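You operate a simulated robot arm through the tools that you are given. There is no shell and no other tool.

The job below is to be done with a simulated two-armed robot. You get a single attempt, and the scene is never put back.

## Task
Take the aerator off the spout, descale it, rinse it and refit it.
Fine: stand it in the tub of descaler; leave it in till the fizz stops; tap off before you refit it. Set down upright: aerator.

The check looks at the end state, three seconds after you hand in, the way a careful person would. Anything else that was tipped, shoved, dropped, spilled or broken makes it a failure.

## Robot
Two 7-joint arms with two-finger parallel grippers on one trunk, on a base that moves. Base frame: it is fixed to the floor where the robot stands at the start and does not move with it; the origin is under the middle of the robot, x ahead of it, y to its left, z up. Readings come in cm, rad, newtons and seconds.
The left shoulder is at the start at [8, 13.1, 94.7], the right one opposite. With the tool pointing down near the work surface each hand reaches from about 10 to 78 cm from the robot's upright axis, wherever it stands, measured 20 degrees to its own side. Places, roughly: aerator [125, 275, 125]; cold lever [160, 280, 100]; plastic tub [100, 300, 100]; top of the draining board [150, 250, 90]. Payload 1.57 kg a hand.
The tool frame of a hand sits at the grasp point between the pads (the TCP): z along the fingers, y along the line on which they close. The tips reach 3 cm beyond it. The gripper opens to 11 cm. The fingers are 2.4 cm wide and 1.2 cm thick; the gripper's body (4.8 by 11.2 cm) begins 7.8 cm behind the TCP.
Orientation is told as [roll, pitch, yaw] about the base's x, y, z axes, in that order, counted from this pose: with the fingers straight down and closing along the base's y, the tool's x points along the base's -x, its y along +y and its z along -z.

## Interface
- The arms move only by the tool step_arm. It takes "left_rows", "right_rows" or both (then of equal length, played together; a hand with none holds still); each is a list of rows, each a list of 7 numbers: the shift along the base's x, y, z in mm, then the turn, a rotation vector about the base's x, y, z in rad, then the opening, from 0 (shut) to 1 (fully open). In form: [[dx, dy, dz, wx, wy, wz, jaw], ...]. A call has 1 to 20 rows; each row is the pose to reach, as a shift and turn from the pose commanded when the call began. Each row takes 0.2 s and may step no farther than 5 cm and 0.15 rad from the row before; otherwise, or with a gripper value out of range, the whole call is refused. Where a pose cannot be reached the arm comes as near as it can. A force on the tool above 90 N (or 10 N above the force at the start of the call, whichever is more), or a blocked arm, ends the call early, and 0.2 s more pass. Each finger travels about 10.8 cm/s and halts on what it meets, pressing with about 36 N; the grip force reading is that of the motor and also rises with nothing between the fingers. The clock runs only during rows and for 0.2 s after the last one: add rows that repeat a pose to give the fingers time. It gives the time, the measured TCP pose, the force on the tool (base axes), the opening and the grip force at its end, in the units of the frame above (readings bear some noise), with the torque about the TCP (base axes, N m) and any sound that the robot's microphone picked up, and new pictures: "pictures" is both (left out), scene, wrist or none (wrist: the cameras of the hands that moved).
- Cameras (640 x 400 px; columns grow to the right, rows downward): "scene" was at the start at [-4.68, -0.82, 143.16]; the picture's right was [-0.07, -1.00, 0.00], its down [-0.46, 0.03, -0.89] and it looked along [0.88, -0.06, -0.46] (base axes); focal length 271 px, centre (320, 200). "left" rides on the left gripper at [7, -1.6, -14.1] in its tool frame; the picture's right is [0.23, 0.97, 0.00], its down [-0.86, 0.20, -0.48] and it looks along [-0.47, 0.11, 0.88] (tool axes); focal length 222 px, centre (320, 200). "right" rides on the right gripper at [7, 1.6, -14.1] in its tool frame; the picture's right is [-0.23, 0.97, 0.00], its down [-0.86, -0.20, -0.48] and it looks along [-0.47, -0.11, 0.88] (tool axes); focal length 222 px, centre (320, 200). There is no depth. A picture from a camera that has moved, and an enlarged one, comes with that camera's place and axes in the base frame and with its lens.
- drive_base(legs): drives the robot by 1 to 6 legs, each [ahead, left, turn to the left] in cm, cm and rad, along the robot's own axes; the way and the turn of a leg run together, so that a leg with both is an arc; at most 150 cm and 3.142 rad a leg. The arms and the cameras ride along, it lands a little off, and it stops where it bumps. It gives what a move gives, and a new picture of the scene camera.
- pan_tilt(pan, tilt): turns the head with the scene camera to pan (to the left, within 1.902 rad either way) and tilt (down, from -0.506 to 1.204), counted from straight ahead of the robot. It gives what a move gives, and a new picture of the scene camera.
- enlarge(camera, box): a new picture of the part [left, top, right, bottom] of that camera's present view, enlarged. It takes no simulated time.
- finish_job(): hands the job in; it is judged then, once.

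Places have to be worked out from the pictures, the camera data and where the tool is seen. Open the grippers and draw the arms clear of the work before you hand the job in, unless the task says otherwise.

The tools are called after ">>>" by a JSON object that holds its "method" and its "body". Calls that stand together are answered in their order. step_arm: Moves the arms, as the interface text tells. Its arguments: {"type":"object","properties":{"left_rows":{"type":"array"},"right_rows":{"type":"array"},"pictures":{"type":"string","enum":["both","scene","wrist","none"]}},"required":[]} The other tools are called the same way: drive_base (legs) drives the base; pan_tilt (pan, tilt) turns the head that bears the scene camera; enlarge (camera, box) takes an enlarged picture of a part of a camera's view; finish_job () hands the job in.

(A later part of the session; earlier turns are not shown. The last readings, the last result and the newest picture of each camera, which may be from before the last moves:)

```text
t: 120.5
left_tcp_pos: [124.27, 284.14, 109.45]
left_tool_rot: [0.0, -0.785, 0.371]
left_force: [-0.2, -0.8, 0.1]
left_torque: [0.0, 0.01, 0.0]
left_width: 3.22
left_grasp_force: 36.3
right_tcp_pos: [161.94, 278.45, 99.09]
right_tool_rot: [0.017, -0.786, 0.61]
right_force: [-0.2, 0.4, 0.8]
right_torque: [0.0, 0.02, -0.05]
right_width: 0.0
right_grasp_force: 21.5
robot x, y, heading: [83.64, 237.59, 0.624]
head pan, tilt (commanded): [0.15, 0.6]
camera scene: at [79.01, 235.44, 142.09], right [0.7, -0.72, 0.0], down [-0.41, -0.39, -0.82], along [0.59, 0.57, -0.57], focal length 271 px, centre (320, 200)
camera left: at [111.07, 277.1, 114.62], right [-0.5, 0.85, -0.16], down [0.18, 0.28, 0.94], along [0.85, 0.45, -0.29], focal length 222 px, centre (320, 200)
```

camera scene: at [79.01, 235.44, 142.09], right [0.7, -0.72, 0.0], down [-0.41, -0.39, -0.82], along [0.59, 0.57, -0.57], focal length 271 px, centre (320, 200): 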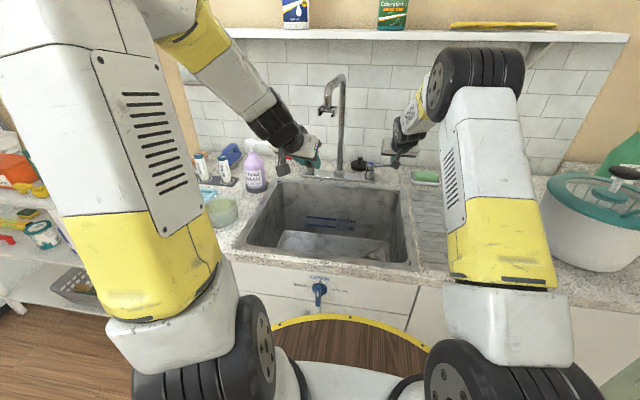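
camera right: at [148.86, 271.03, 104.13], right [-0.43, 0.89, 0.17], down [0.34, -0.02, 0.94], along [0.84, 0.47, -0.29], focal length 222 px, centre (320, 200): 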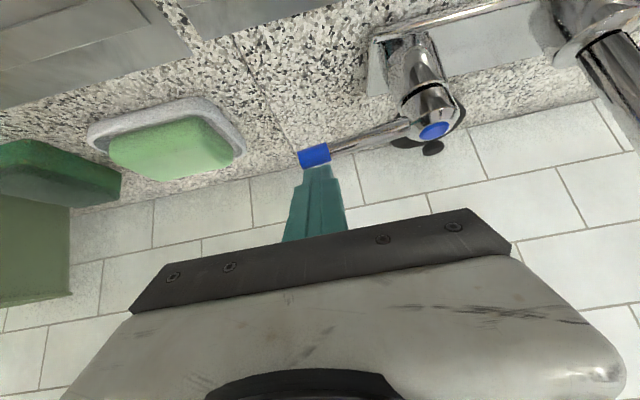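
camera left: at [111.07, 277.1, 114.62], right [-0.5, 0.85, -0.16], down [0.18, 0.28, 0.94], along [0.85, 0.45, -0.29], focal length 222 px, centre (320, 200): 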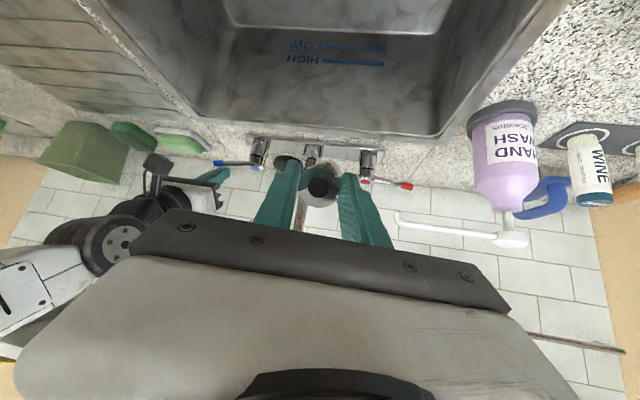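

The left hand holds it tilted 45°, just short of the spout axis. I move the last 6 cm so the aerator's body is right below the outlet, at z≈102.

>>> {"method": "step_arm", "body": {"left_rows": [[18, -2, -16, 0, 0, 0, 0.22], [36, -4, -32, 0, 0, 0, 0.22], [53, -6, -46, 0, 0, 0, 0.22], [53, -6, -46, 0, 0, 0, 0.22]], "pictures": "both"}}

>>> {"method": "enlarge", "body": {"camera": "scene", "box": [260, 70, 420, 190]}}

```text
t: 121.5
left_tcp_pos: [129.74, 283.55, 104.86]
left_tool_rot: [-0.001, -0.785, 0.371]
left_force: [-0.3, -0.1, -0.2]
left_torque: [-0.04, -0.02, -0.01]
left_width: 3.25
left_grasp_force: 35.6
right_tcp_pos: [161.94, 278.51, 99.14]
right_tool_rot: [0.016, -0.788, 0.609]
right_force: [-0.1, 0.5, -0.1]
right_torque: [0.0, 0.03, 0.03]
right_width: 0.01
right_grasp_force: 21.5
robot x, y, heading: [83.75, 237.94, 0.62]
head pan, tilt (commanded): [0.15, 0.6]
camera scene: at [79.02, 235.43, 142.09], right [0.7, -0.72, 0.0], down [-0.41, -0.39, -0.82], along [0.59, 0.57, -0.57], focal length 271 px, centre (320, 200)
camera left: at [116.43, 276.54, 110.04], right [-0.5, 0.85, -0.16], down [0.18, 0.28, 0.94], along [0.85, 0.45, -0.29], focal length 222 px, centre (320, 200)
```

scene: 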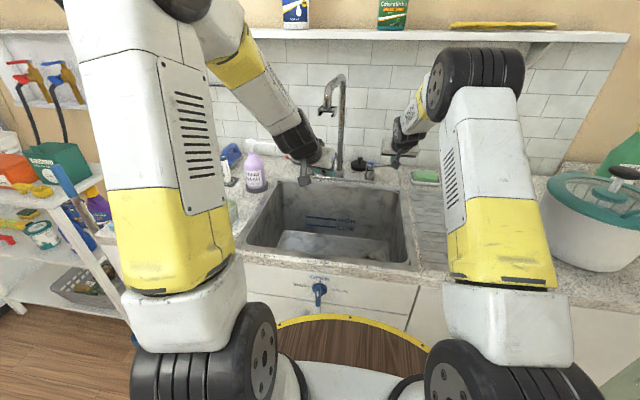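
left: 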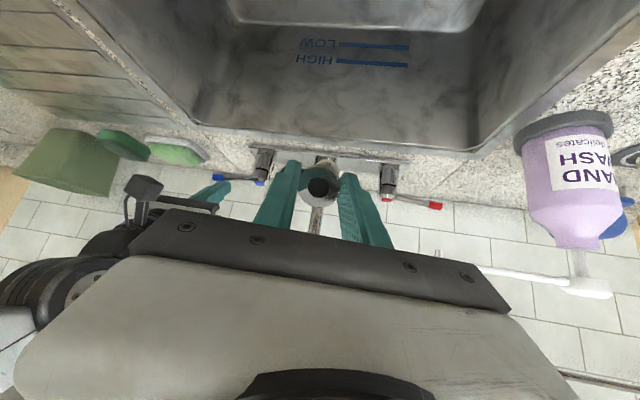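

```text
3.33 times, centred on (340, 130) of scene
camera zoom: at [79.02, 235.43, 142.09], right [0.7, -0.72, 0.0], down [-0.41, -0.39, -0.82], along [0.59, 0.57, -0.57], focal length 902 px, centre (253, 433)
```

zoom: 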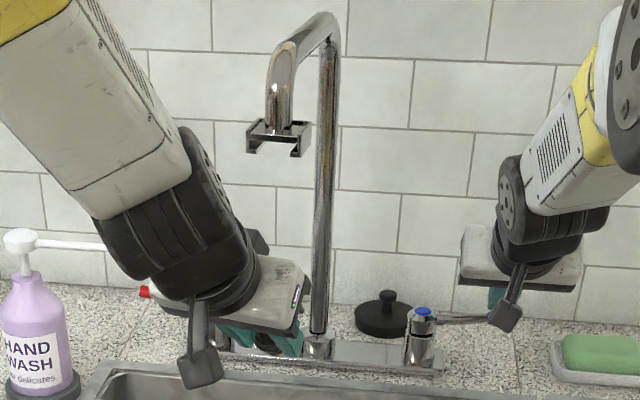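

The aerator is under the outlet. Now I draw the right fingers back onto the lever, to about 15 degrees of turn toward the robot, and read the force.

>>> {"method": "step_arm", "body": {"right_rows": [[-9, 0, 0, 0, 0, 0, 0], [-18, 0, 0, 0, 0, 0, 0], [-25, -6, 0, 0, 0, 0, 0], [-33, -14, 0, 0, 0, 0, 0]], "pictures": "both"}}

>>> {"method": "enlarge", "body": {"camera": "scene", "box": [260, 70, 420, 190]}}

```text
t: 122.5
left_tcp_pos: [129.64, 283.5, 104.86]
left_tool_rot: [0.0, -0.786, 0.371]
left_force: [-0.1, -0.1, -0.3]
left_torque: [-0.01, 0.02, 0.01]
left_width: 3.2
left_grasp_force: 36.2
right_tcp_pos: [158.64, 277.11, 99.07]
right_tool_rot: [0.016, -0.789, 0.608]
right_force: [-0.4, 0.1, 1.4]
right_torque: [0.06, -0.01, -0.01]
right_width: 0.0
right_grasp_force: 21.1
robot x, y, heading: [83.97, 237.42, 0.622]
head pan, tilt (commanded): [0.15, 0.6]
camera scene: at [79.02, 235.44, 142.09], right [0.7, -0.72, 0.0], down [-0.41, -0.39, -0.82], along [0.59, 0.57, -0.57], focal length 271 px, centre (320, 200)
camera right: at [145.54, 269.67, 104.21], right [-0.43, 0.88, 0.17], down [0.34, -0.02, 0.94], along [0.84, 0.47, -0.29], focal length 222 px, centre (320, 200)
```

scene: 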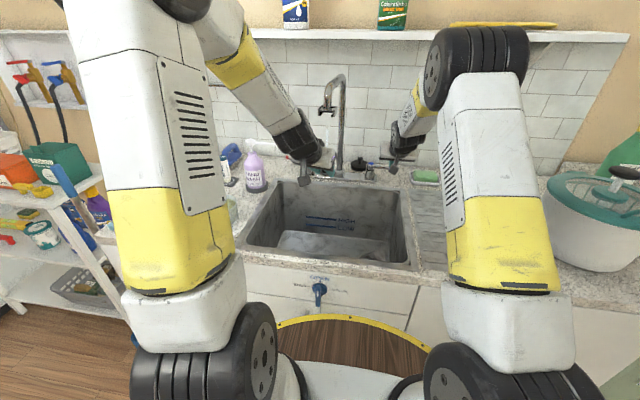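
right: 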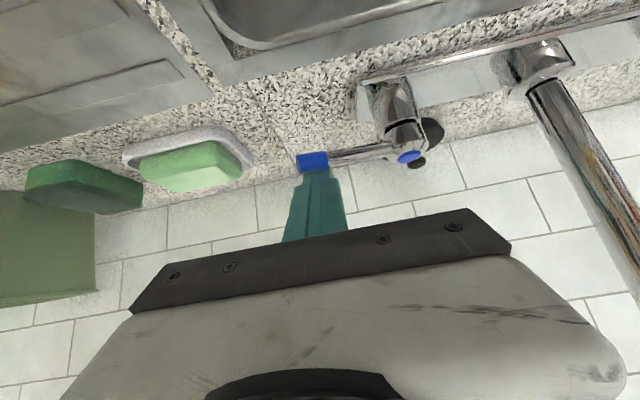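

```text
3.33 times, centred on (340, 130) of scene
camera zoom: at [79.02, 235.44, 142.09], right [0.7, -0.72, 0.0], down [-0.41, -0.39, -0.82], along [0.59, 0.57, -0.57], focal length 902 px, centre (253, 433)
```

zoom: 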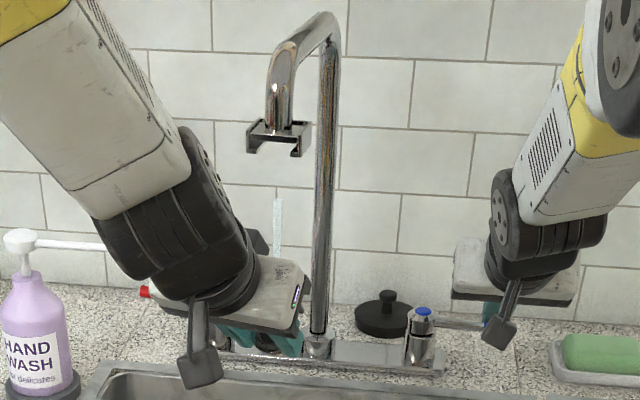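

The lever turns easily and a stream of water has started below the spout. I turn it a bit further, to about 35 degrees.

>>> {"method": "step_arm", "body": {"right_rows": [[-8, -8, 0, 0, 0, 0, 0], [-16, -15, 0, 0, 0, 0, 0], [-24, -19, 0, 0, 0, 0, 0], [-24, -19, 0, 0, 0, 0, 0]], "pictures": "both"}}

>>> {"method": "enlarge", "body": {"camera": "scene", "box": [260, 70, 420, 190]}}

>>> {"method": "enlarge", "body": {"camera": "left", "box": [220, 90, 420, 215]}}

```text
t: 123.5
left_tcp_pos: [129.66, 283.5, 104.92]
left_tool_rot: [-0.001, -0.787, 0.373]
left_force: [-1.0, 0.1, -0.8]
left_torque: [0.02, 0.0, 0.05]
left_width: 3.18
left_grasp_force: 35.9
right_tcp_pos: [156.29, 275.23, 99.04]
right_tool_rot: [0.016, -0.788, 0.608]
right_force: [-0.3, -0.2, 0.5]
right_torque: [-0.01, 0.0, -0.02]
right_width: 0.0
right_grasp_force: 21.3
robot x, y, heading: [84.26, 237.98, 0.623]
head pan, tilt (commanded): [0.15, 0.6]
camera scene: at [79.02, 235.43, 142.09], right [0.7, -0.72, 0.0], down [-0.41, -0.39, -0.82], along [0.59, 0.57, -0.57], focal length 271 px, centre (320, 200)
camera right: at [143.18, 267.76, 104.14], right [-0.43, 0.89, 0.17], down [0.34, -0.02, 0.94], along [0.84, 0.46, -0.29], focal length 222 px, centre (320, 200)
```

scene: 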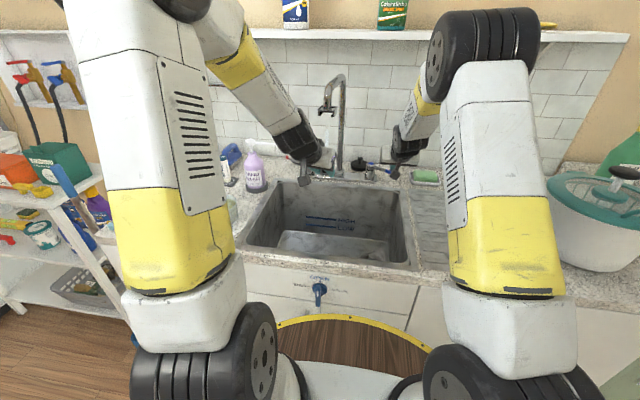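
right: 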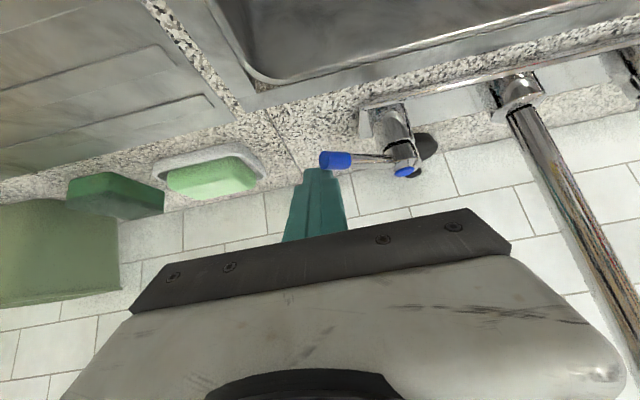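

```text
3.33 times, centred on (340, 130) of scene
camera zoom: at [79.02, 235.43, 142.09], right [0.7, -0.72, 0.0], down [-0.41, -0.39, -0.82], along [0.59, 0.57, -0.57], focal length 902 px, centre (253, 433)
```

zoom: 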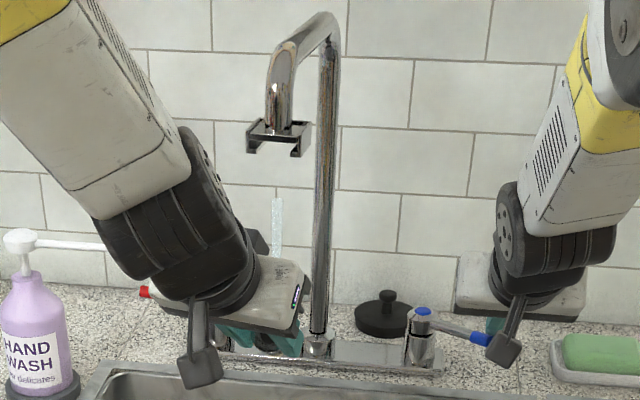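

```text
3.20 times, centred on (320, 152) of left
camera zoom: at [116.41, 276.53, 110.05], right [-0.5, 0.85, -0.16], down [0.18, 0.28, 0.94], along [0.85, 0.45, -0.29], focal length 711 px, centre (320, 352)
```

zoom: 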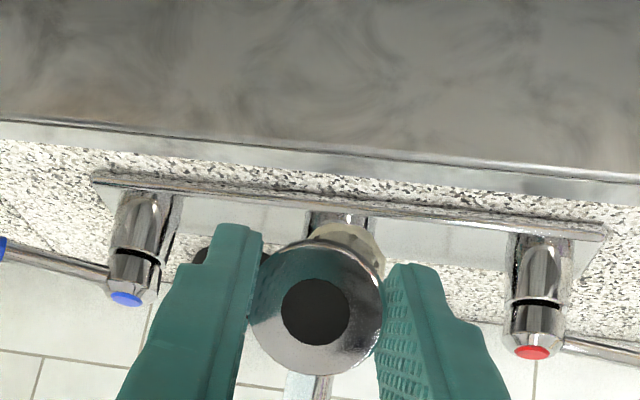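

Water now runs onto the aerator (the stream meets it between the fingers). I move it slowly back and forth under the stream so flange, body and lower rim all get rinsed.

>>> {"method": "step_arm", "body": {"left_rows": [[-6, -2, 0, 0, 0, 0, 0.22], [-11, -4, 0, 0, 0, 0, 0.22], [-11, -4, 0, 0, 0, 0, 0.22], [-11, -4, 0, 0, 0, 0, 0.22], [-14, -5, 0, 0, 0, 0, 0.22], [-14, -5, 0, 0, 0, 0, 0.22], [-14, -5, 0, 0, 0, 0, 0.22], [-7, -3, 0, 0, 0, 0, 0.22], [0, 0, 0, 0, 0, 0, 0.22], [0, 0, 0, 0, 0, 0, 0.22], [6, 2, 0, 0, 0, 0, 0.22], [12, 5, 0, 0, 0, 0, 0.22], [12, 5, 0, 0, 0, 0, 0.22], [6, 2, 0, 0, 0, 0, 0.22], [0, 0, 0, 0, 0, 0, 0.22], [-6, -2, 0, 0, 0, 0, 0.22], [-11, -4, 0, 0, 0, 0, 0.22], [-11, -4, 0, 0, 0, 0, 0.22], [-11, -4, 0, 0, 0, 0, 0.22], [-11, -4, 0, 0, 0, 0, 0.22]], "pictures": "both"}}

>>> {"method": "enlarge", "body": {"camera": "scene", "box": [280, 90, 380, 190]}}

>>> {"method": "enlarge", "body": {"camera": "left", "box": [270, 135, 370, 215]}}

```text
t: 127.7
left_tcp_pos: [128.44, 283.11, 104.89]
left_tool_rot: [-0.002, -0.784, 0.372]
left_force: [-0.3, 0.5, -1.0]
left_torque: [-0.04, -0.01, 0.0]
left_width: 3.18
left_grasp_force: 36.3
right_tcp_pos: [156.18, 275.17, 99.1]
right_tool_rot: [0.018, -0.787, 0.607]
right_force: [0.3, -0.6, 0.4]
right_torque: [0.0, -0.04, 0.0]
right_width: 0.01
right_grasp_force: 20.8
robot x, y, heading: [83.92, 238.11, 0.616]
head pan, tilt (commanded): [0.15, 0.6]
camera scene: at [79.02, 235.43, 142.09], right [0.7, -0.72, 0.0], down [-0.41, -0.39, -0.82], along [0.59, 0.57, -0.57], focal length 271 px, centre (320, 200)
camera left: at [115.26, 276.11, 110.07], right [-0.5, 0.85, -0.16], down [0.18, 0.28, 0.94], along [0.85, 0.45, -0.29], focal length 222 px, centre (320, 200)
```

scene: 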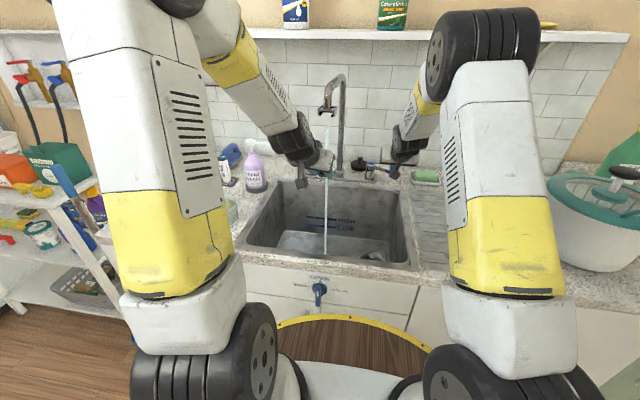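
left: 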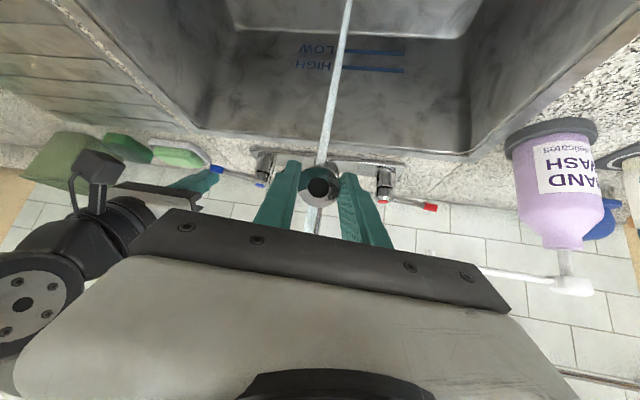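

```text
4.00 times, centred on (330, 140) of scene
camera zoom: at [79.02, 235.43, 142.09], right [0.7, -0.72, 0.0], down [-0.41, -0.39, -0.82], along [0.59, 0.57, -0.57], focal length 1083 px, centre (280, 440)
```

zoom: 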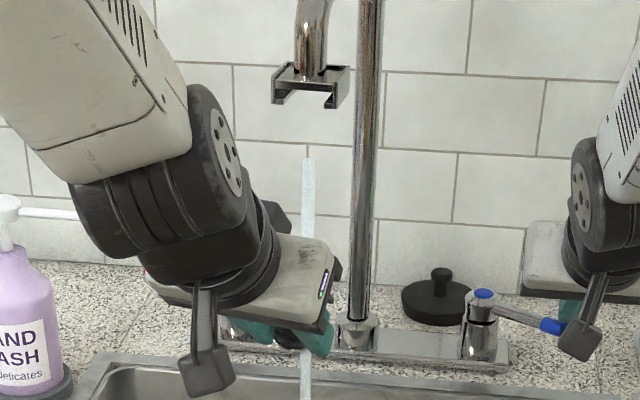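

```text
5.00 times, centred on (320, 175) of left
camera zoom: at [115.26, 276.11, 110.07], right [-0.5, 0.85, -0.16], down [0.18, 0.28, 0.94], along [0.85, 0.45, -0.29], focal length 1111 px, centre (320, 325)
```

zoom: 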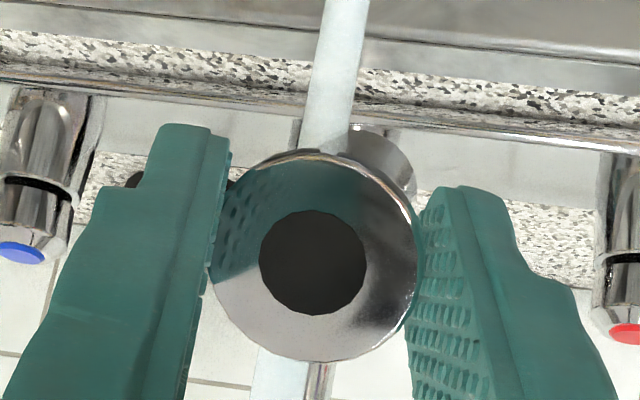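

The residue is gone, the lower rim is bright chrome: it rinses clean. I give it two more seconds with the stream centred on it.

>>> {"method": "step_arm", "body": {"left_rows": [[6, 0, 0, 0, 0, 0, 0.22], [13, 0, 0, 0, 0, 0, 0.22], [13, 0, 0, 0, 0, 0, 0.22], [13, 0, 0, 0, 0, 0, 0.22], [13, 0, 0, 0, 0, 0, 0.22], [13, 0, 0, 0, 0, 0, 0.22], [6, -3, 0, 0, 0, 0, 0.22], [0, -5, 0, 0, 0, 0, 0.22], [0, -5, 0, 0, 0, 0, 0.22], [0, -5, 0, 0, 0, 0, 0.22], [0, -5, 0, 0, 0, 0, 0.22], [0, -5, 0, 0, 0, 0, 0.22]], "pictures": "both"}}

>>> {"method": "enlarge", "body": {"camera": "left", "box": [270, 135, 370, 215]}}

>>> {"method": "enlarge", "body": {"camera": "right", "box": [280, 120, 440, 220]}}

```text
t: 130.3
left_tcp_pos: [128.53, 282.59, 104.95]
left_tool_rot: [-0.003, -0.784, 0.371]
left_force: [-0.6, 0.0, -0.4]
left_torque: [-0.04, -0.04, 0.0]
left_width: 3.2
left_grasp_force: 36.2
right_tcp_pos: [156.2, 275.2, 99.01]
right_tool_rot: [0.016, -0.788, 0.608]
right_force: [0.1, -0.7, 0.1]
right_torque: [0.04, 0.02, 0.0]
right_width: 0.01
right_grasp_force: 21.3
robot x, y, heading: [84.48, 237.53, 0.623]
head pan, tilt (commanded): [0.15, 0.6]
camera scene: at [79.02, 235.43, 142.09], right [0.7, -0.72, 0.0], down [-0.41, -0.39, -0.82], along [0.59, 0.57, -0.57], focal length 271 px, centre (320, 200)
camera left: at [115.28, 275.65, 110.08], right [-0.5, 0.85, -0.16], down [0.18, 0.28, 0.94], along [0.85, 0.45, -0.29], focal length 222 px, centre (320, 200)
```

scene: 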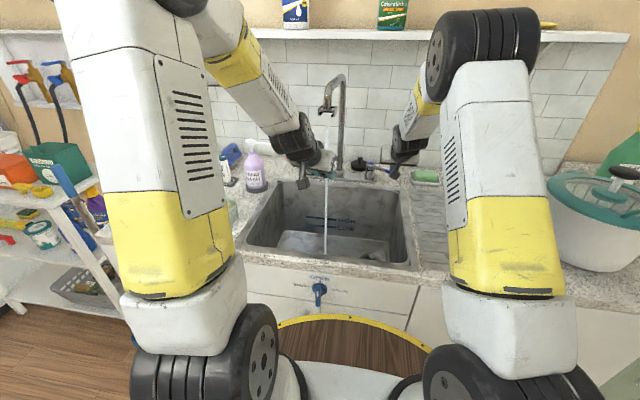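
left: 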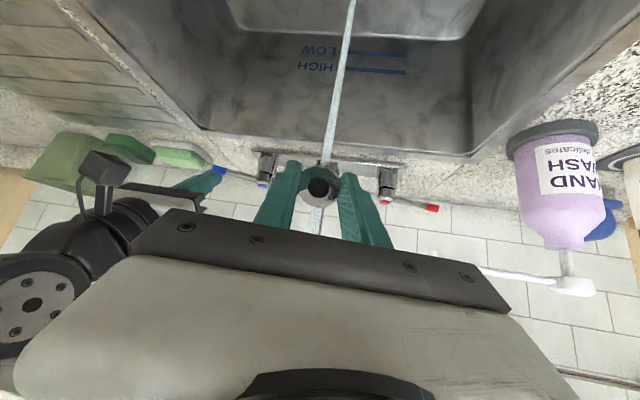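

```text
5.00 times, centred on (320, 175) of left
camera zoom: at [115.28, 275.65, 110.08], right [-0.5, 0.85, -0.16], down [0.18, 0.28, 0.94], along [0.85, 0.45, -0.29], focal length 1111 px, centre (320, 325)
```

zoom: 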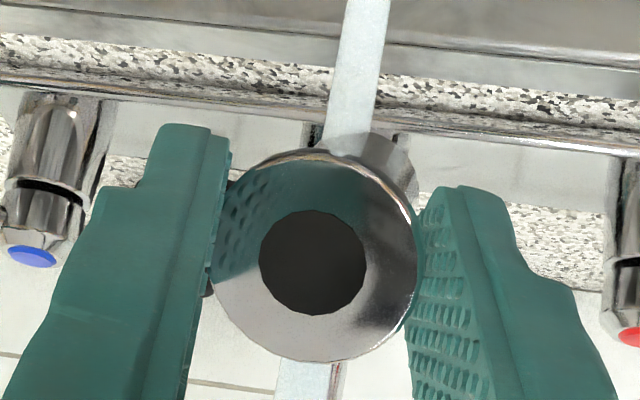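

```text
4.00 times, centred on (360, 170) of right
camera zoom: at [143.19, 267.8, 104.17], right [-0.43, 0.89, 0.17], down [0.34, -0.02, 0.94], along [0.84, 0.47, -0.29], focal length 888 px, centre (160, 320)
```

zoom: 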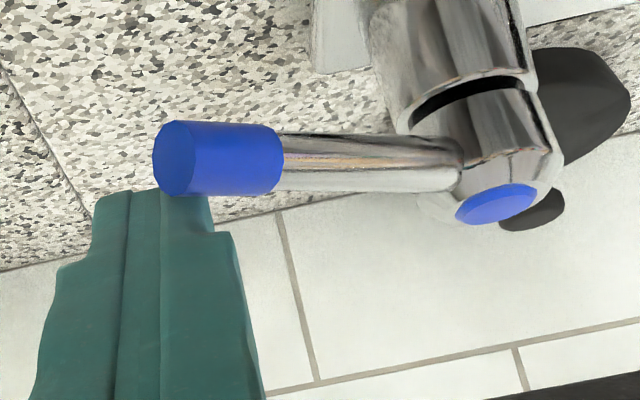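

Rinsed clean. To shut the tap I lift the right fingers over the lever and set them down on its near side.

>>> {"method": "step_arm", "body": {"right_rows": [[0, 0, 35, 0, 0, 0, 0], [0, 0, 70, 0, 0, 0, 0], [-28, 10, 70, 0, 0, 0, 0], [-57, 20, 70, 0, 0, 0, 0], [-57, 20, 30, 0, 0, 0, 0], [-57, 20, 0, 0, 0, 0, 0], [-57, 20, -22, 0, 0, 0, 0], [-57, 20, -22, 0, 0, 0, 0]], "pictures": "both"}}

>>> {"method": "enlarge", "body": {"camera": "right", "box": [240, 90, 440, 215]}}

>>> {"method": "enlarge", "body": {"camera": "scene", "box": [280, 90, 440, 190]}}

```text
t: 132.1
left_tcp_pos: [128.54, 282.63, 104.86]
left_tool_rot: [-0.001, -0.786, 0.372]
left_force: [0.2, 0.5, 0.1]
left_torque: [0.06, 0.01, 0.01]
left_width: 3.18
left_grasp_force: 36.6
right_tcp_pos: [150.57, 277.27, 96.86]
right_tool_rot: [0.015, -0.788, 0.607]
right_force: [0.2, 0.0, -0.9]
right_torque: [0.0, 0.0, 0.01]
right_width: 0.01
right_grasp_force: 21.2
robot x, y, heading: [83.59, 237.57, 0.618]
head pan, tilt (commanded): [0.15, 0.6]
camera scene: at [79.01, 235.43, 142.09], right [0.7, -0.72, 0.0], down [-0.41, -0.39, -0.82], along [0.59, 0.57, -0.57], focal length 271 px, centre (320, 200)
camera right: at [137.54, 269.85, 101.93], right [-0.43, 0.89, 0.17], down [0.34, -0.02, 0.94], along [0.84, 0.47, -0.29], focal length 222 px, centre (320, 200)
```

scene: 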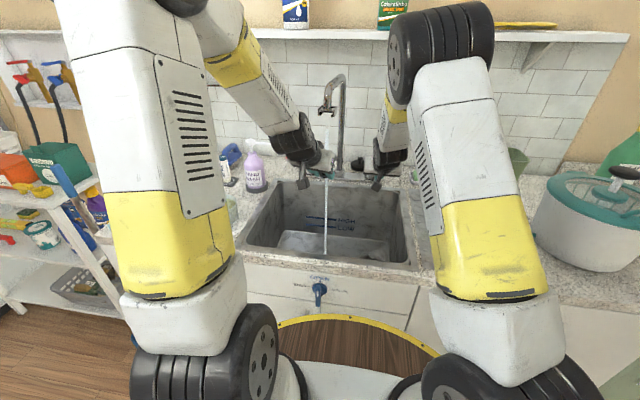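
right: 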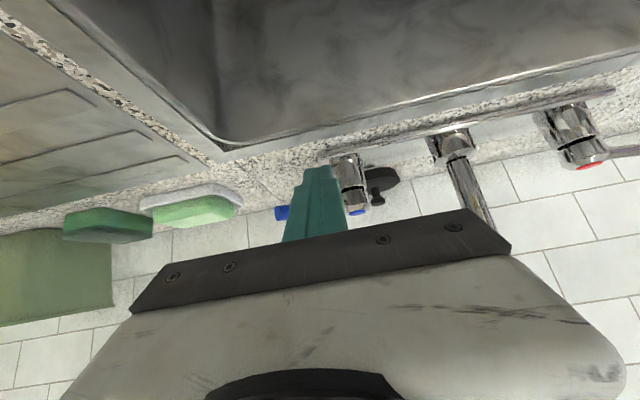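

```text
3.20 times, centred on (340, 152) of right
camera zoom: at [137.54, 269.85, 101.93], right [-0.43, 0.89, 0.17], down [0.34, -0.02, 0.94], along [0.84, 0.47, -0.29], focal length 711 px, centre (256, 352)
```

zoom: 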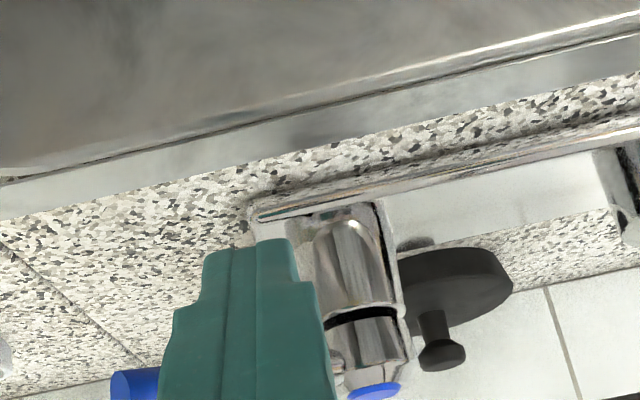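

```text
4.00 times, centred on (360, 140) of scene
camera zoom: at [79.01, 235.43, 142.09], right [0.7, -0.72, 0.0], down [-0.41, -0.39, -0.82], along [0.59, 0.57, -0.57], focal length 1083 px, centre (160, 440)
```

zoom: 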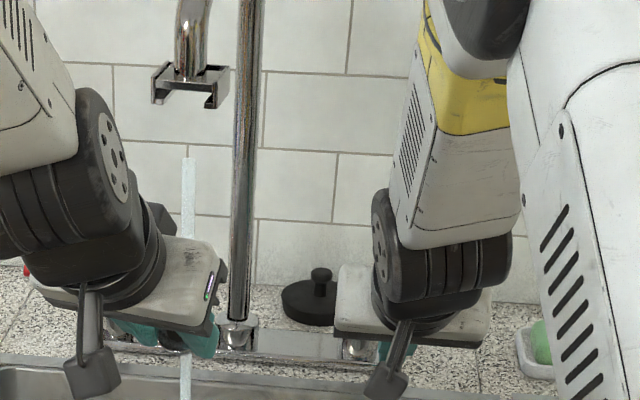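

The fingers are on the near side of the lever, close beside the valve. I push along the lever's arc toward the wall, moving right a little first, to bring it back to its closed position.

>>> {"method": "step_arm", "body": {"right_rows": [[4, -13, 0, 0, 0, 0, 0], [19, -15, 0, 0, 0, 0, 0], [34, -14, 0, 0, 0, 0, 0], [49, -11, 0, 0, 0, 0, 0], [62, -5, 0, 0, 0, 0, 0]], "pictures": "both"}}

>>> {"method": "enlarge", "body": {"camera": "right", "box": [240, 90, 440, 215]}}

>>> {"method": "enlarge", "body": {"camera": "scene", "box": [280, 90, 440, 190]}}

```text
t: 133.3
left_tcp_pos: [128.61, 282.6, 104.95]
left_tool_rot: [-0.003, -0.786, 0.372]
left_force: [-0.6, 1.1, 0.2]
left_torque: [-0.01, -0.03, 0.0]
left_width: 3.19
left_grasp_force: 35.9
right_tcp_pos: [156.71, 276.72, 96.96]
right_tool_rot: [0.017, -0.789, 0.607]
right_force: [-0.1, -0.2, -0.2]
right_torque: [0.04, 0.0, 0.05]
right_width: 0.01
right_grasp_force: 21.6
robot x, y, heading: [83.54, 237.76, 0.62]
head pan, tilt (commanded): [0.15, 0.6]
camera scene: at [79.01, 235.43, 142.09], right [0.7, -0.72, 0.0], down [-0.41, -0.39, -0.82], along [0.59, 0.57, -0.57], focal length 271 px, centre (320, 200)
camera right: at [143.72, 269.26, 102.01], right [-0.43, 0.88, 0.17], down [0.34, -0.02, 0.94], along [0.84, 0.47, -0.29], focal length 222 px, centre (320, 200)
```

scene: 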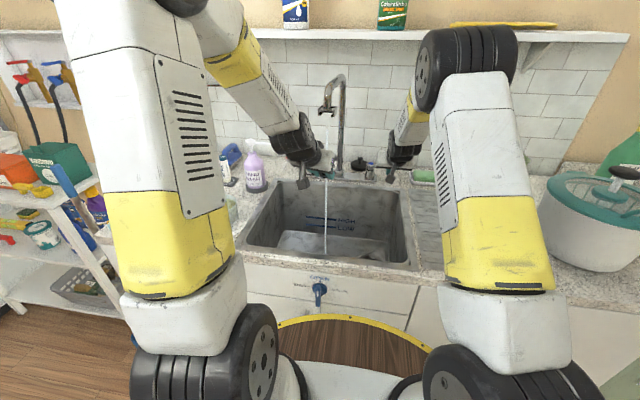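
right: 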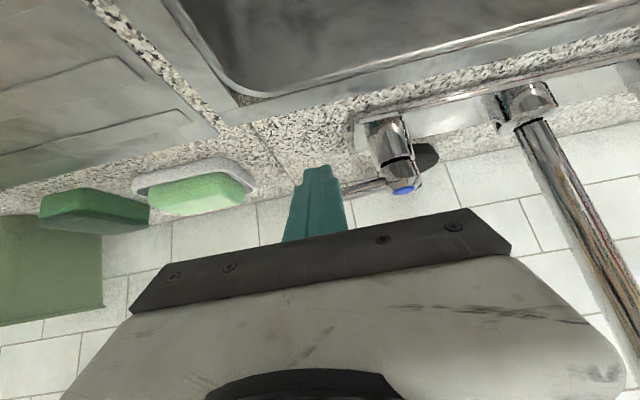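

```text
3.20 times, centred on (340, 152) of right
camera zoom: at [143.72, 269.26, 102.01], right [-0.43, 0.88, 0.17], down [0.34, -0.02, 0.94], along [0.84, 0.47, -0.29], focal length 711 px, centre (256, 352)
```

zoom: 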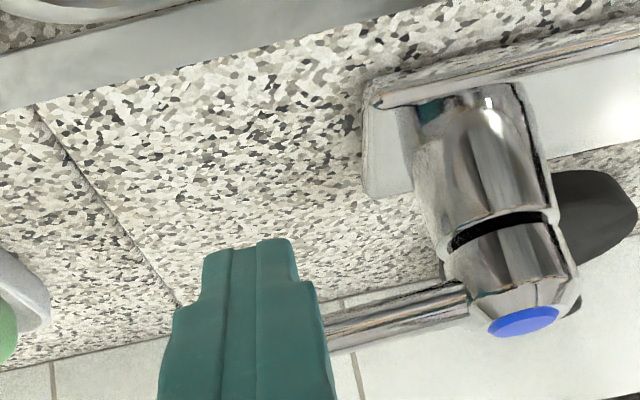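

```text
4.00 times, centred on (360, 140) of scene
camera zoom: at [79.01, 235.43, 142.09], right [0.7, -0.72, 0.0], down [-0.41, -0.39, -0.82], along [0.59, 0.57, -0.57], focal length 1083 px, centre (160, 440)
```

zoom: 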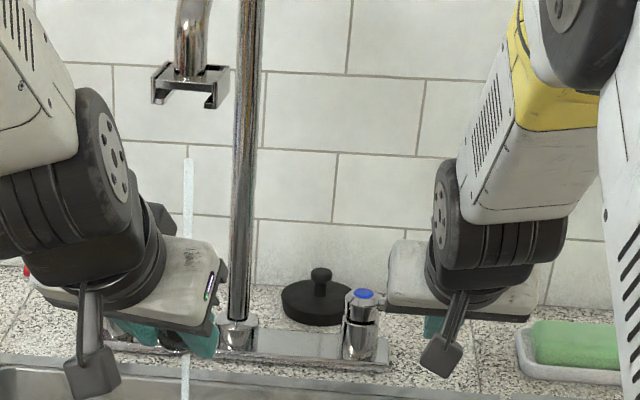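

The lever is following; water still runs. I push it the rest of the way.

>>> {"method": "step_arm", "body": {"right_rows": [[6, 4, 0, 0, 0, 0, 0], [12, 8, 0, 0, 0, 0, 0], [16, 11, 0, 0, 0, 0, 0]], "pictures": "both"}}

>>> {"method": "enlarge", "body": {"camera": "right", "box": [240, 90, 440, 215]}}

>>> {"method": "enlarge", "body": {"camera": "scene", "box": [280, 90, 440, 190]}}

```text
t: 134.1
left_tcp_pos: [128.51, 282.56, 104.9]
left_tool_rot: [-0.002, -0.785, 0.371]
left_force: [-0.2, -0.1, 1.0]
left_torque: [0.02, 0.01, -0.01]
left_width: 3.23
left_grasp_force: 35.6
right_tcp_pos: [158.04, 277.55, 96.58]
right_tool_rot: [0.012, -0.777, 0.609]
right_force: [-21.3, -15.1, -13.9]
right_torque: [-0.16, 0.36, 0.16]
right_width: 0.01
right_grasp_force: 21.3
robot x, y, heading: [83.93, 237.35, 0.619]
head pan, tilt (commanded): [0.15, 0.6]
camera scene: at [78.96, 235.38, 142.09], right [0.7, -0.72, 0.0], down [-0.41, -0.39, -0.83], along [0.59, 0.57, -0.56], focal length 271 px, centre (320, 200)
camera right: at [145.1, 270.18, 101.73], right [-0.43, 0.89, 0.17], down [0.34, -0.01, 0.94], along [0.83, 0.46, -0.3], focal length 222 px, centre (320, 200)
```

scene: 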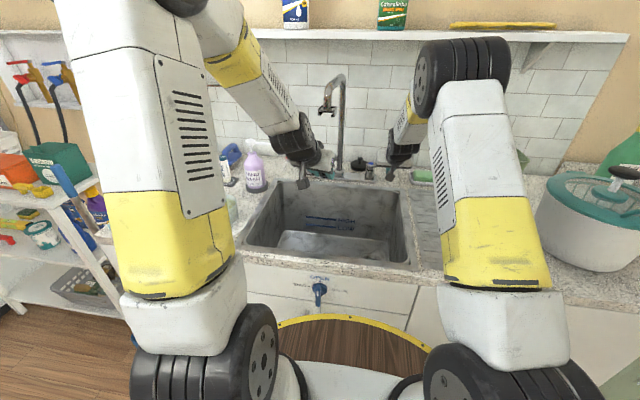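
right: 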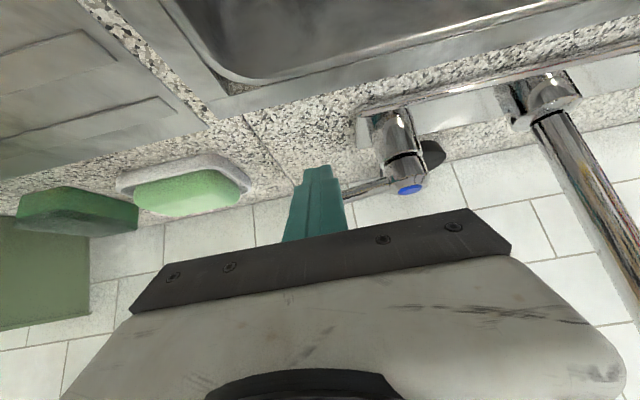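

```text
3.20 times, centred on (340, 152) of right
camera zoom: at [145.1, 270.18, 101.73], right [-0.43, 0.89, 0.17], down [0.34, -0.01, 0.94], along [0.83, 0.46, -0.3], focal length 711 px, centre (256, 352)
```

zoom: 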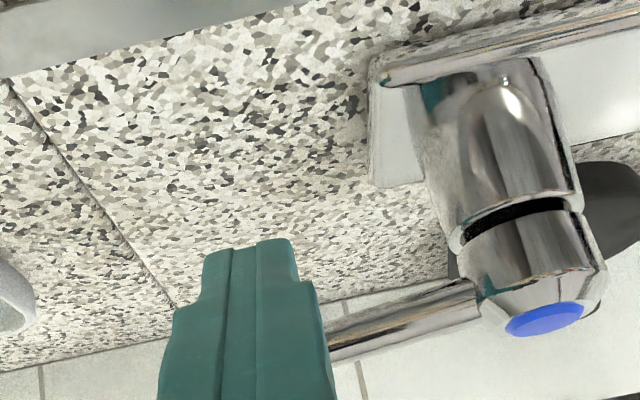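

```text
4.00 times, centred on (360, 140) of scene
camera zoom: at [78.96, 235.38, 142.09], right [0.7, -0.72, 0.0], down [-0.41, -0.39, -0.83], along [0.59, 0.57, -0.56], focal length 1083 px, centre (160, 440)
```

zoom: 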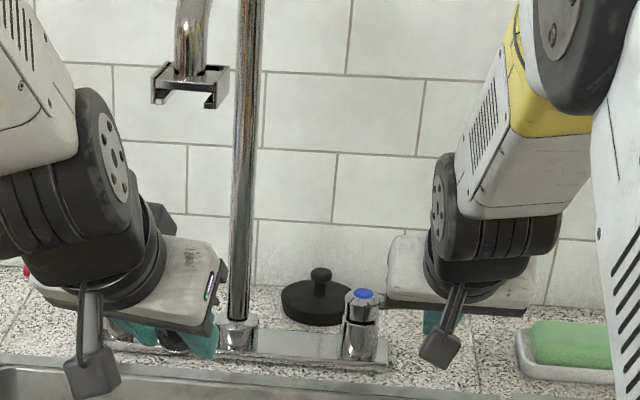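

The water has stopped and the lever is at its stop (firm 30 N push-back). I back the right fingers off the lever and raise them clear.

>>> {"method": "step_arm", "body": {"right_rows": [[-12, -8, 0, 0, 0, 0, 0], [-28, -19, 5, 0, 0, 0, 0], [-45, -31, 30, 0, 0, 0, 0], [-60, -42, 65, 0, 0, 0, 0], [-70, -55, 105, 0, 0, 0, 0]], "pictures": "scene"}}

>>> {"method": "enlarge", "body": {"camera": "scene", "box": [280, 90, 440, 190]}}

```text
t: 135.3
left_tcp_pos: [128.48, 282.65, 104.84]
left_tool_rot: [-0.002, -0.784, 0.372]
left_force: [-0.7, -0.7, -1.0]
left_torque: [-0.02, 0.0, -0.03]
left_width: 3.19
left_grasp_force: 35.3
right_tcp_pos: [151.21, 272.31, 107.39]
right_tool_rot: [0.018, -0.787, 0.606]
right_force: [0.1, 0.5, -0.8]
right_torque: [0.02, -0.01, 0.01]
right_width: 0.0
right_grasp_force: 21.4
robot x, y, heading: [83.67, 237.54, 0.618]
head pan, tilt (commanded): [0.15, 0.6]
camera scene: at [79.05, 235.46, 142.1], right [0.7, -0.72, 0.0], down [-0.41, -0.39, -0.82], along [0.59, 0.57, -0.57], focal length 271 px, centre (320, 200)
```

scene: 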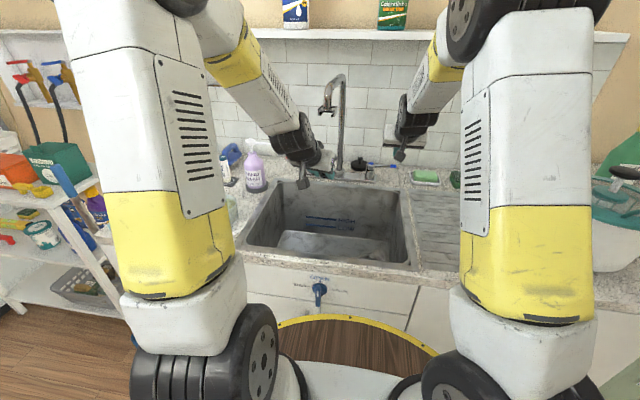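

```text
4.00 times, centred on (360, 140) of scene
camera zoom: at [79.05, 235.46, 142.1], right [0.7, -0.72, 0.0], down [-0.41, -0.39, -0.82], along [0.59, 0.57, -0.57], focal length 1083 px, centre (160, 440)
```

zoom: 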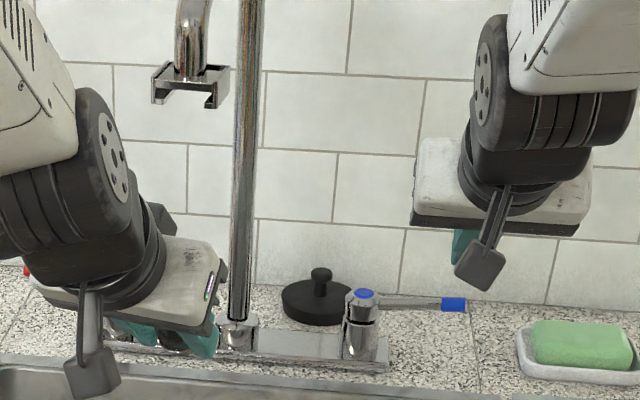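

The lever lies closed as at the start, no water runs. I bring the right hand back to its parked tool-down position at the right.

>>> {"method": "step_arm", "body": {"right_rows": [[-11, -37, 20, -0.0507, 0.071, -0.0133, 0], [-23, -74, 40, -0.1013, 0.142, -0.0267, 0], [-34, -111, 60, -0.152, 0.213, -0.04, 0], [-45, -148, 80, -0.2027, 0.284, -0.0533, 0.2], [-57, -185, 100, -0.2533, 0.355, -0.0667, 0.4], [-68, -222, 115, -0.304, 0.426, -0.08, 0.45], [-79, -260, 130, -0.3547, 0.497, -0.0933, 0.45], [-90, -297, 140, -0.4053, 0.568, -0.1067, 0.45], [-102, -334, 150, -0.456, 0.639, -0.12, 0.45]], "pictures": "scene"}}

```text
t: 137.3
left_tcp_pos: [128.55, 282.53, 104.87]
left_tool_rot: [-0.001, -0.784, 0.37]
left_force: [0.3, -0.1, -0.9]
left_torque: [-0.02, 0.02, 0.02]
left_width: 3.16
left_grasp_force: 36.4
right_tcp_pos: [140.99, 238.84, 122.4]
right_tool_rot: [-0.038, -0.004, 0.506]
right_force: [-0.5, 0.2, -0.2]
right_torque: [-0.01, -0.02, 0.01]
right_width: 4.96
right_grasp_force: 0.0
robot x, y, heading: [83.96, 237.64, 0.616]
head pan, tilt (commanded): [0.15, 0.6]
camera scene: at [79.02, 235.45, 142.09], right [0.7, -0.72, 0.0], down [-0.41, -0.39, -0.82], along [0.59, 0.57, -0.57], focal length 271 px, centre (320, 200)
```

scene: 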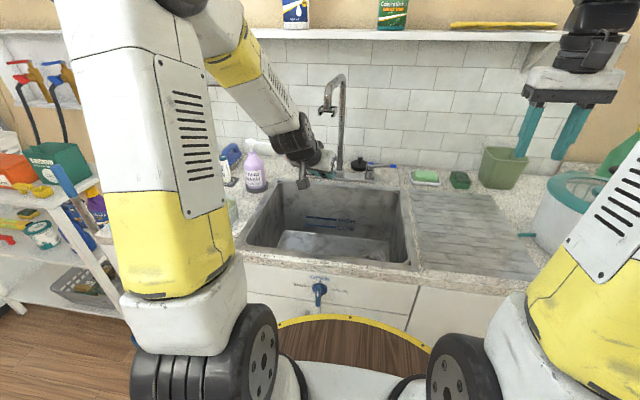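

Right hand parked. Now I carry the clean aerator with the left hand back to the granite patch, turning the tool straight down on the way.

>>> {"method": "step_arm", "body": {"left_rows": [[-15, 3, 25, 0, 0, 0, 0.22], [-50, 8, 50, -0.0559, 0.104, 0.0351, 0.22], [-90, 25, 65, -0.1193, 0.2218, 0.0749, 0.22], [-132, 45, 70, -0.1827, 0.3396, 0.1147, 0.22], [-174, 66, 70, -0.246, 0.4574, 0.1545, 0.22], [-214, 86, 70, -0.3094, 0.5753, 0.1943, 0.22], [-252, 102, 60, -0.3728, 0.6931, 0.2341, 0.22], [-285, 110, 40, -0.3728, 0.6931, 0.2341, 0.22], [-300, 113, 20, -0.3728, 0.6931, 0.2341, 0.22], [-300, 113, 20, -0.3728, 0.6931, 0.2341, 0.22]], "pictures": "both"}}

>>> {"method": "enlarge", "body": {"camera": "left", "box": [220, 90, 420, 215]}}

```text
t: 139.5
left_tcp_pos: [98.49, 293.89, 106.88]
left_tool_rot: [-0.001, 0.001, 0.618]
left_force: [-0.1, 0.6, -0.8]
left_torque: [-0.01, 0.03, 0.0]
left_width: 3.2
left_grasp_force: 35.3
right_tcp_pos: [141.12, 238.78, 122.38]
right_tool_rot: [-0.038, -0.005, 0.502]
right_force: [0.1, -0.1, 0.6]
right_torque: [-0.03, 0.01, -0.01]
right_width: 4.95
right_grasp_force: 0.0
robot x, y, heading: [83.81, 237.61, 0.616]
head pan, tilt (commanded): [0.15, 0.6]
camera scene: at [79.01, 235.43, 142.09], right [0.7, -0.72, 0.0], down [-0.41, -0.39, -0.82], along [0.59, 0.57, -0.57], focal length 271 px, centre (320, 200)
camera left: at [93.85, 288.42, 121.08], right [-0.75, 0.66, 0.0], down [0.58, 0.66, 0.48], along [0.32, 0.36, -0.88], focal length 222 px, centre (320, 200)
```

scene: 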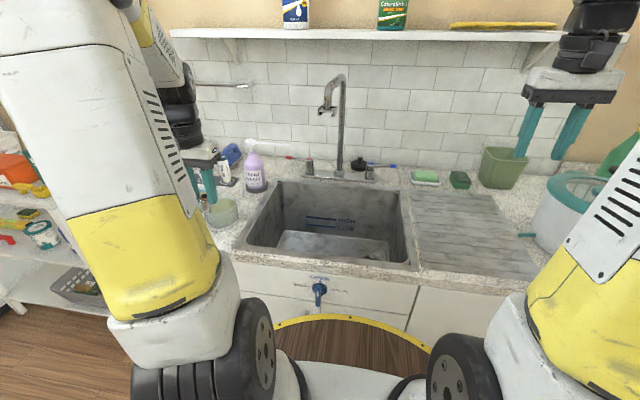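
left: 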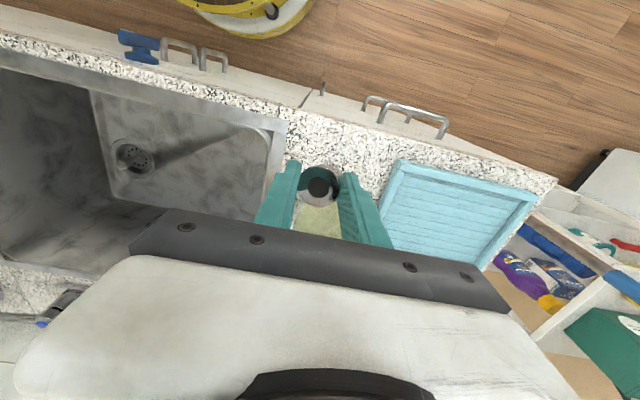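

```text
3.20 times, centred on (320, 152) of left
camera zoom: at [93.85, 288.42, 121.08], right [-0.75, 0.66, 0.0], down [0.58, 0.66, 0.48], along [0.32, 0.36, -0.88], focal length 711 px, centre (320, 352)
```

zoom: 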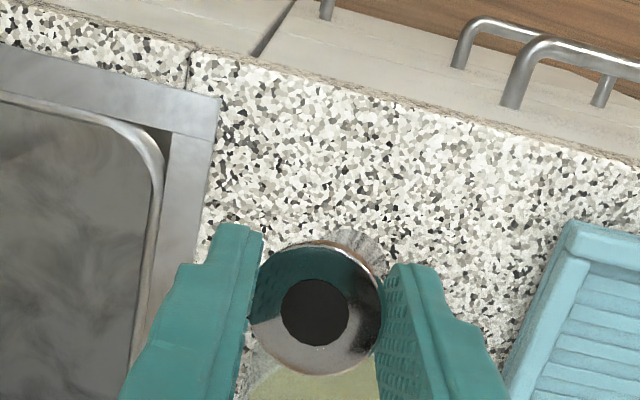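

It is right above the patch. I lower to about 7 mm above the expected contact height.

>>> {"method": "step_arm", "body": {"left_rows": [[0, 0, -40, 0, 0, 0, 0.22], [0, 0, -75, 0, 0, 0, 0.22], [0, 0, -95, 0, 0, 0, 0.22], [0, 0, -102, 0, 0, 0, 0.22], [0, 0, -105, 0, 0, 0, 0.22], [0, 0, -106, 0, 0, 0, 0.22]], "pictures": "wrist"}}

```text
t: 140.9
left_tcp_pos: [98.56, 293.86, 96.39]
left_tool_rot: [-0.001, 0.001, 0.619]
left_force: [0.7, -0.6, -0.2]
left_torque: [-0.01, -0.04, 0.01]
left_width: 3.15
left_grasp_force: 35.8
right_tcp_pos: [141.11, 238.89, 122.38]
right_tool_rot: [-0.04, -0.006, 0.502]
right_force: [-0.4, 0.1, -0.3]
right_torque: [-0.01, -0.01, 0.0]
right_width: 4.95
right_grasp_force: 0.0
robot x, y, heading: [84.08, 237.09, 0.625]
head pan, tilt (commanded): [0.15, 0.6]
camera left: at [93.87, 288.46, 110.52], right [-0.75, 0.66, 0.0], down [0.58, 0.66, 0.48], along [0.32, 0.36, -0.88], focal length 222 px, centre (320, 200)
```

left: 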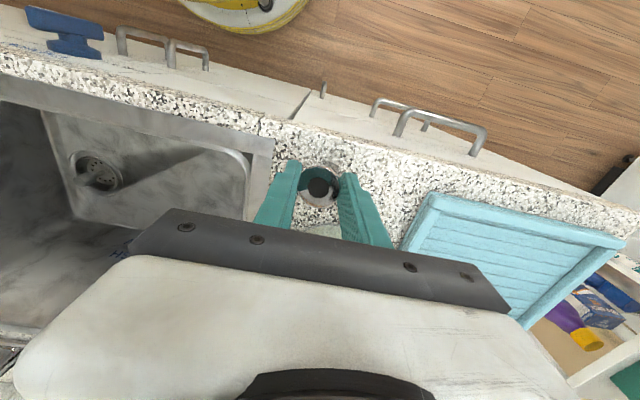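

I continue in 1 mm steps until it touches.

>>> {"method": "step_arm", "body": {"left_rows": [[0, 0, -1, 0, 0, 0, 0.22], [0, 0, -2, 0, 0, 0, 0.22], [0, 0, -3, 0, 0, 0, 0.22]], "pictures": "none"}}

```text
t: 141.7
left_tcp_pos: [98.6, 293.97, 96.07]
left_tool_rot: [0.0, -0.001, 0.619]
left_force: [-2.5, -1.9, 14.0]
left_torque: [-0.09, 0.08, 0.01]
left_width: 3.2
left_grasp_force: 36.1
right_tcp_pos: [141.03, 238.84, 122.49]
right_tool_rot: [-0.038, -0.006, 0.504]
right_force: [-0.3, 0.6, 0.0]
right_torque: [0.02, -0.01, -0.01]
right_width: 4.97
right_grasp_force: 0.0
robot x, y, heading: [83.57, 237.67, 0.62]
head pan, tilt (commanded): [0.15, 0.6]
```

It touches (14 N). I ease 1 mm and open the fingers slowly to 4.6 cm.

>>> {"method": "step_arm", "body": {"left_rows": [[0, 0, 1, 0, 0, 0, 0.22], [0, 0, 1, 0, 0, 0, 0.29], [0, 0, 1, 0, 0, 0, 0.33], [0, 0, 1, 0, 0, 0, 0.38], [0, 0, 1, 0, 0, 0, 0.44], [0, 0, 1, 0, 0, 0, 0.44]], "pictures": "wrist"}}

>>> {"method": "enlarge", "body": {"camera": "left", "box": [220, 90, 420, 215]}}

```text
t: 143.1
left_tcp_pos: [98.55, 293.89, 96.11]
left_tool_rot: [0.001, -0.002, 0.617]
left_force: [0.3, 0.1, 0.3]
left_torque: [0.01, -0.03, 0.03]
left_width: 4.87
left_grasp_force: 0.1
right_tcp_pos: [141.1, 238.89, 122.4]
right_tool_rot: [-0.037, -0.006, 0.503]
right_force: [-0.5, -0.4, 0.1]
right_torque: [0.0, 0.0, -0.02]
right_width: 4.94
right_grasp_force: 0.1
robot x, y, heading: [84.03, 237.52, 0.621]
head pan, tilt (commanded): [0.15, 0.6]
camera left: at [93.87, 288.48, 110.32], right [-0.75, 0.66, 0.0], down [0.58, 0.66, 0.48], along [0.32, 0.36, -0.88], focal length 222 px, centre (320, 200)
```

left: 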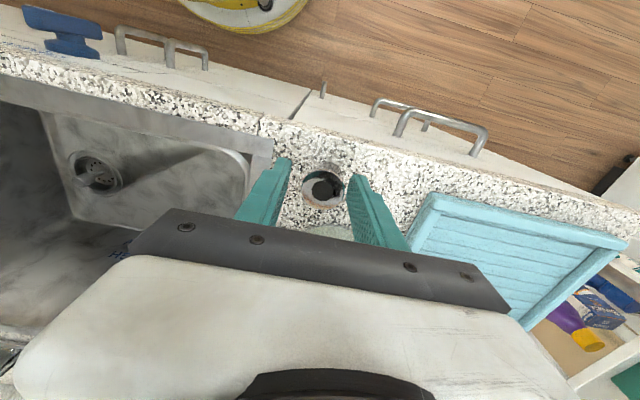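

```text
3.20 times, centred on (320, 152) of left
camera zoom: at [93.87, 288.48, 110.32], right [-0.75, 0.66, 0.0], down [0.58, 0.66, 0.48], along [0.32, 0.36, -0.88], focal length 711 px, centre (320, 352)
```

zoom: 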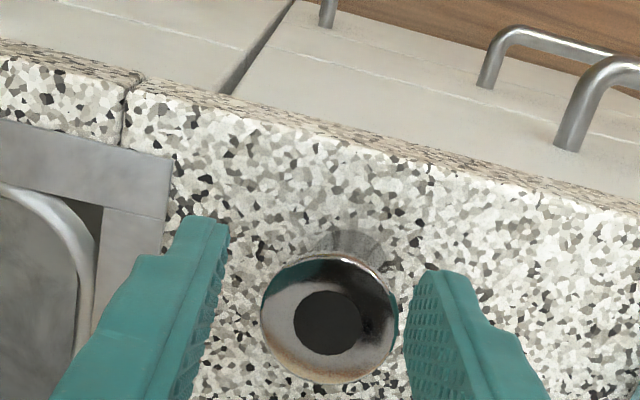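

The aerator stands upright, 3 mm left of centre. I centre the hand and raise it straight up, well clear.

>>> {"method": "step_arm", "body": {"left_rows": [[-2, 3, 0, 0, 0, 0, 0.44], [-2, 3, 30, 0, 0, 0, 0.44], [-2, 3, 75, 0, 0, 0, 0.44], [-2, 3, 120, 0, 0, 0, 0.44], [-20, 10, 165, 0, 0, 0, 0.44], [-45, 25, 205, 0, 0, 0, 0.44], [-75, 45, 240, 0, 0, 0, 0.44], [-100, 65, 270, 0, 0, 0, 0.44]], "pictures": "scene"}}

>>> {"method": "enlarge", "body": {"camera": "scene", "box": [170, 170, 270, 250]}}

```text
refused: row 7 steps farther than a row can; nothing moved
```

```text
5.00 times, centred on (220, 210) of scene
camera zoom: at [79.01, 235.43, 142.09], right [0.7, -0.72, 0.0], down [-0.41, -0.39, -0.82], along [0.59, 0.57, -0.57], focal length 1354 px, centre (820, 150)
```

zoom: 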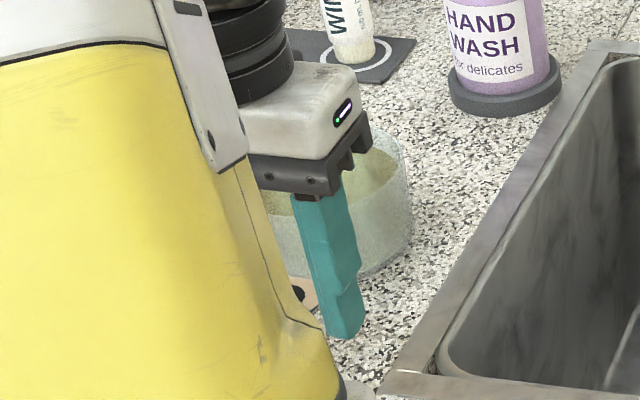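

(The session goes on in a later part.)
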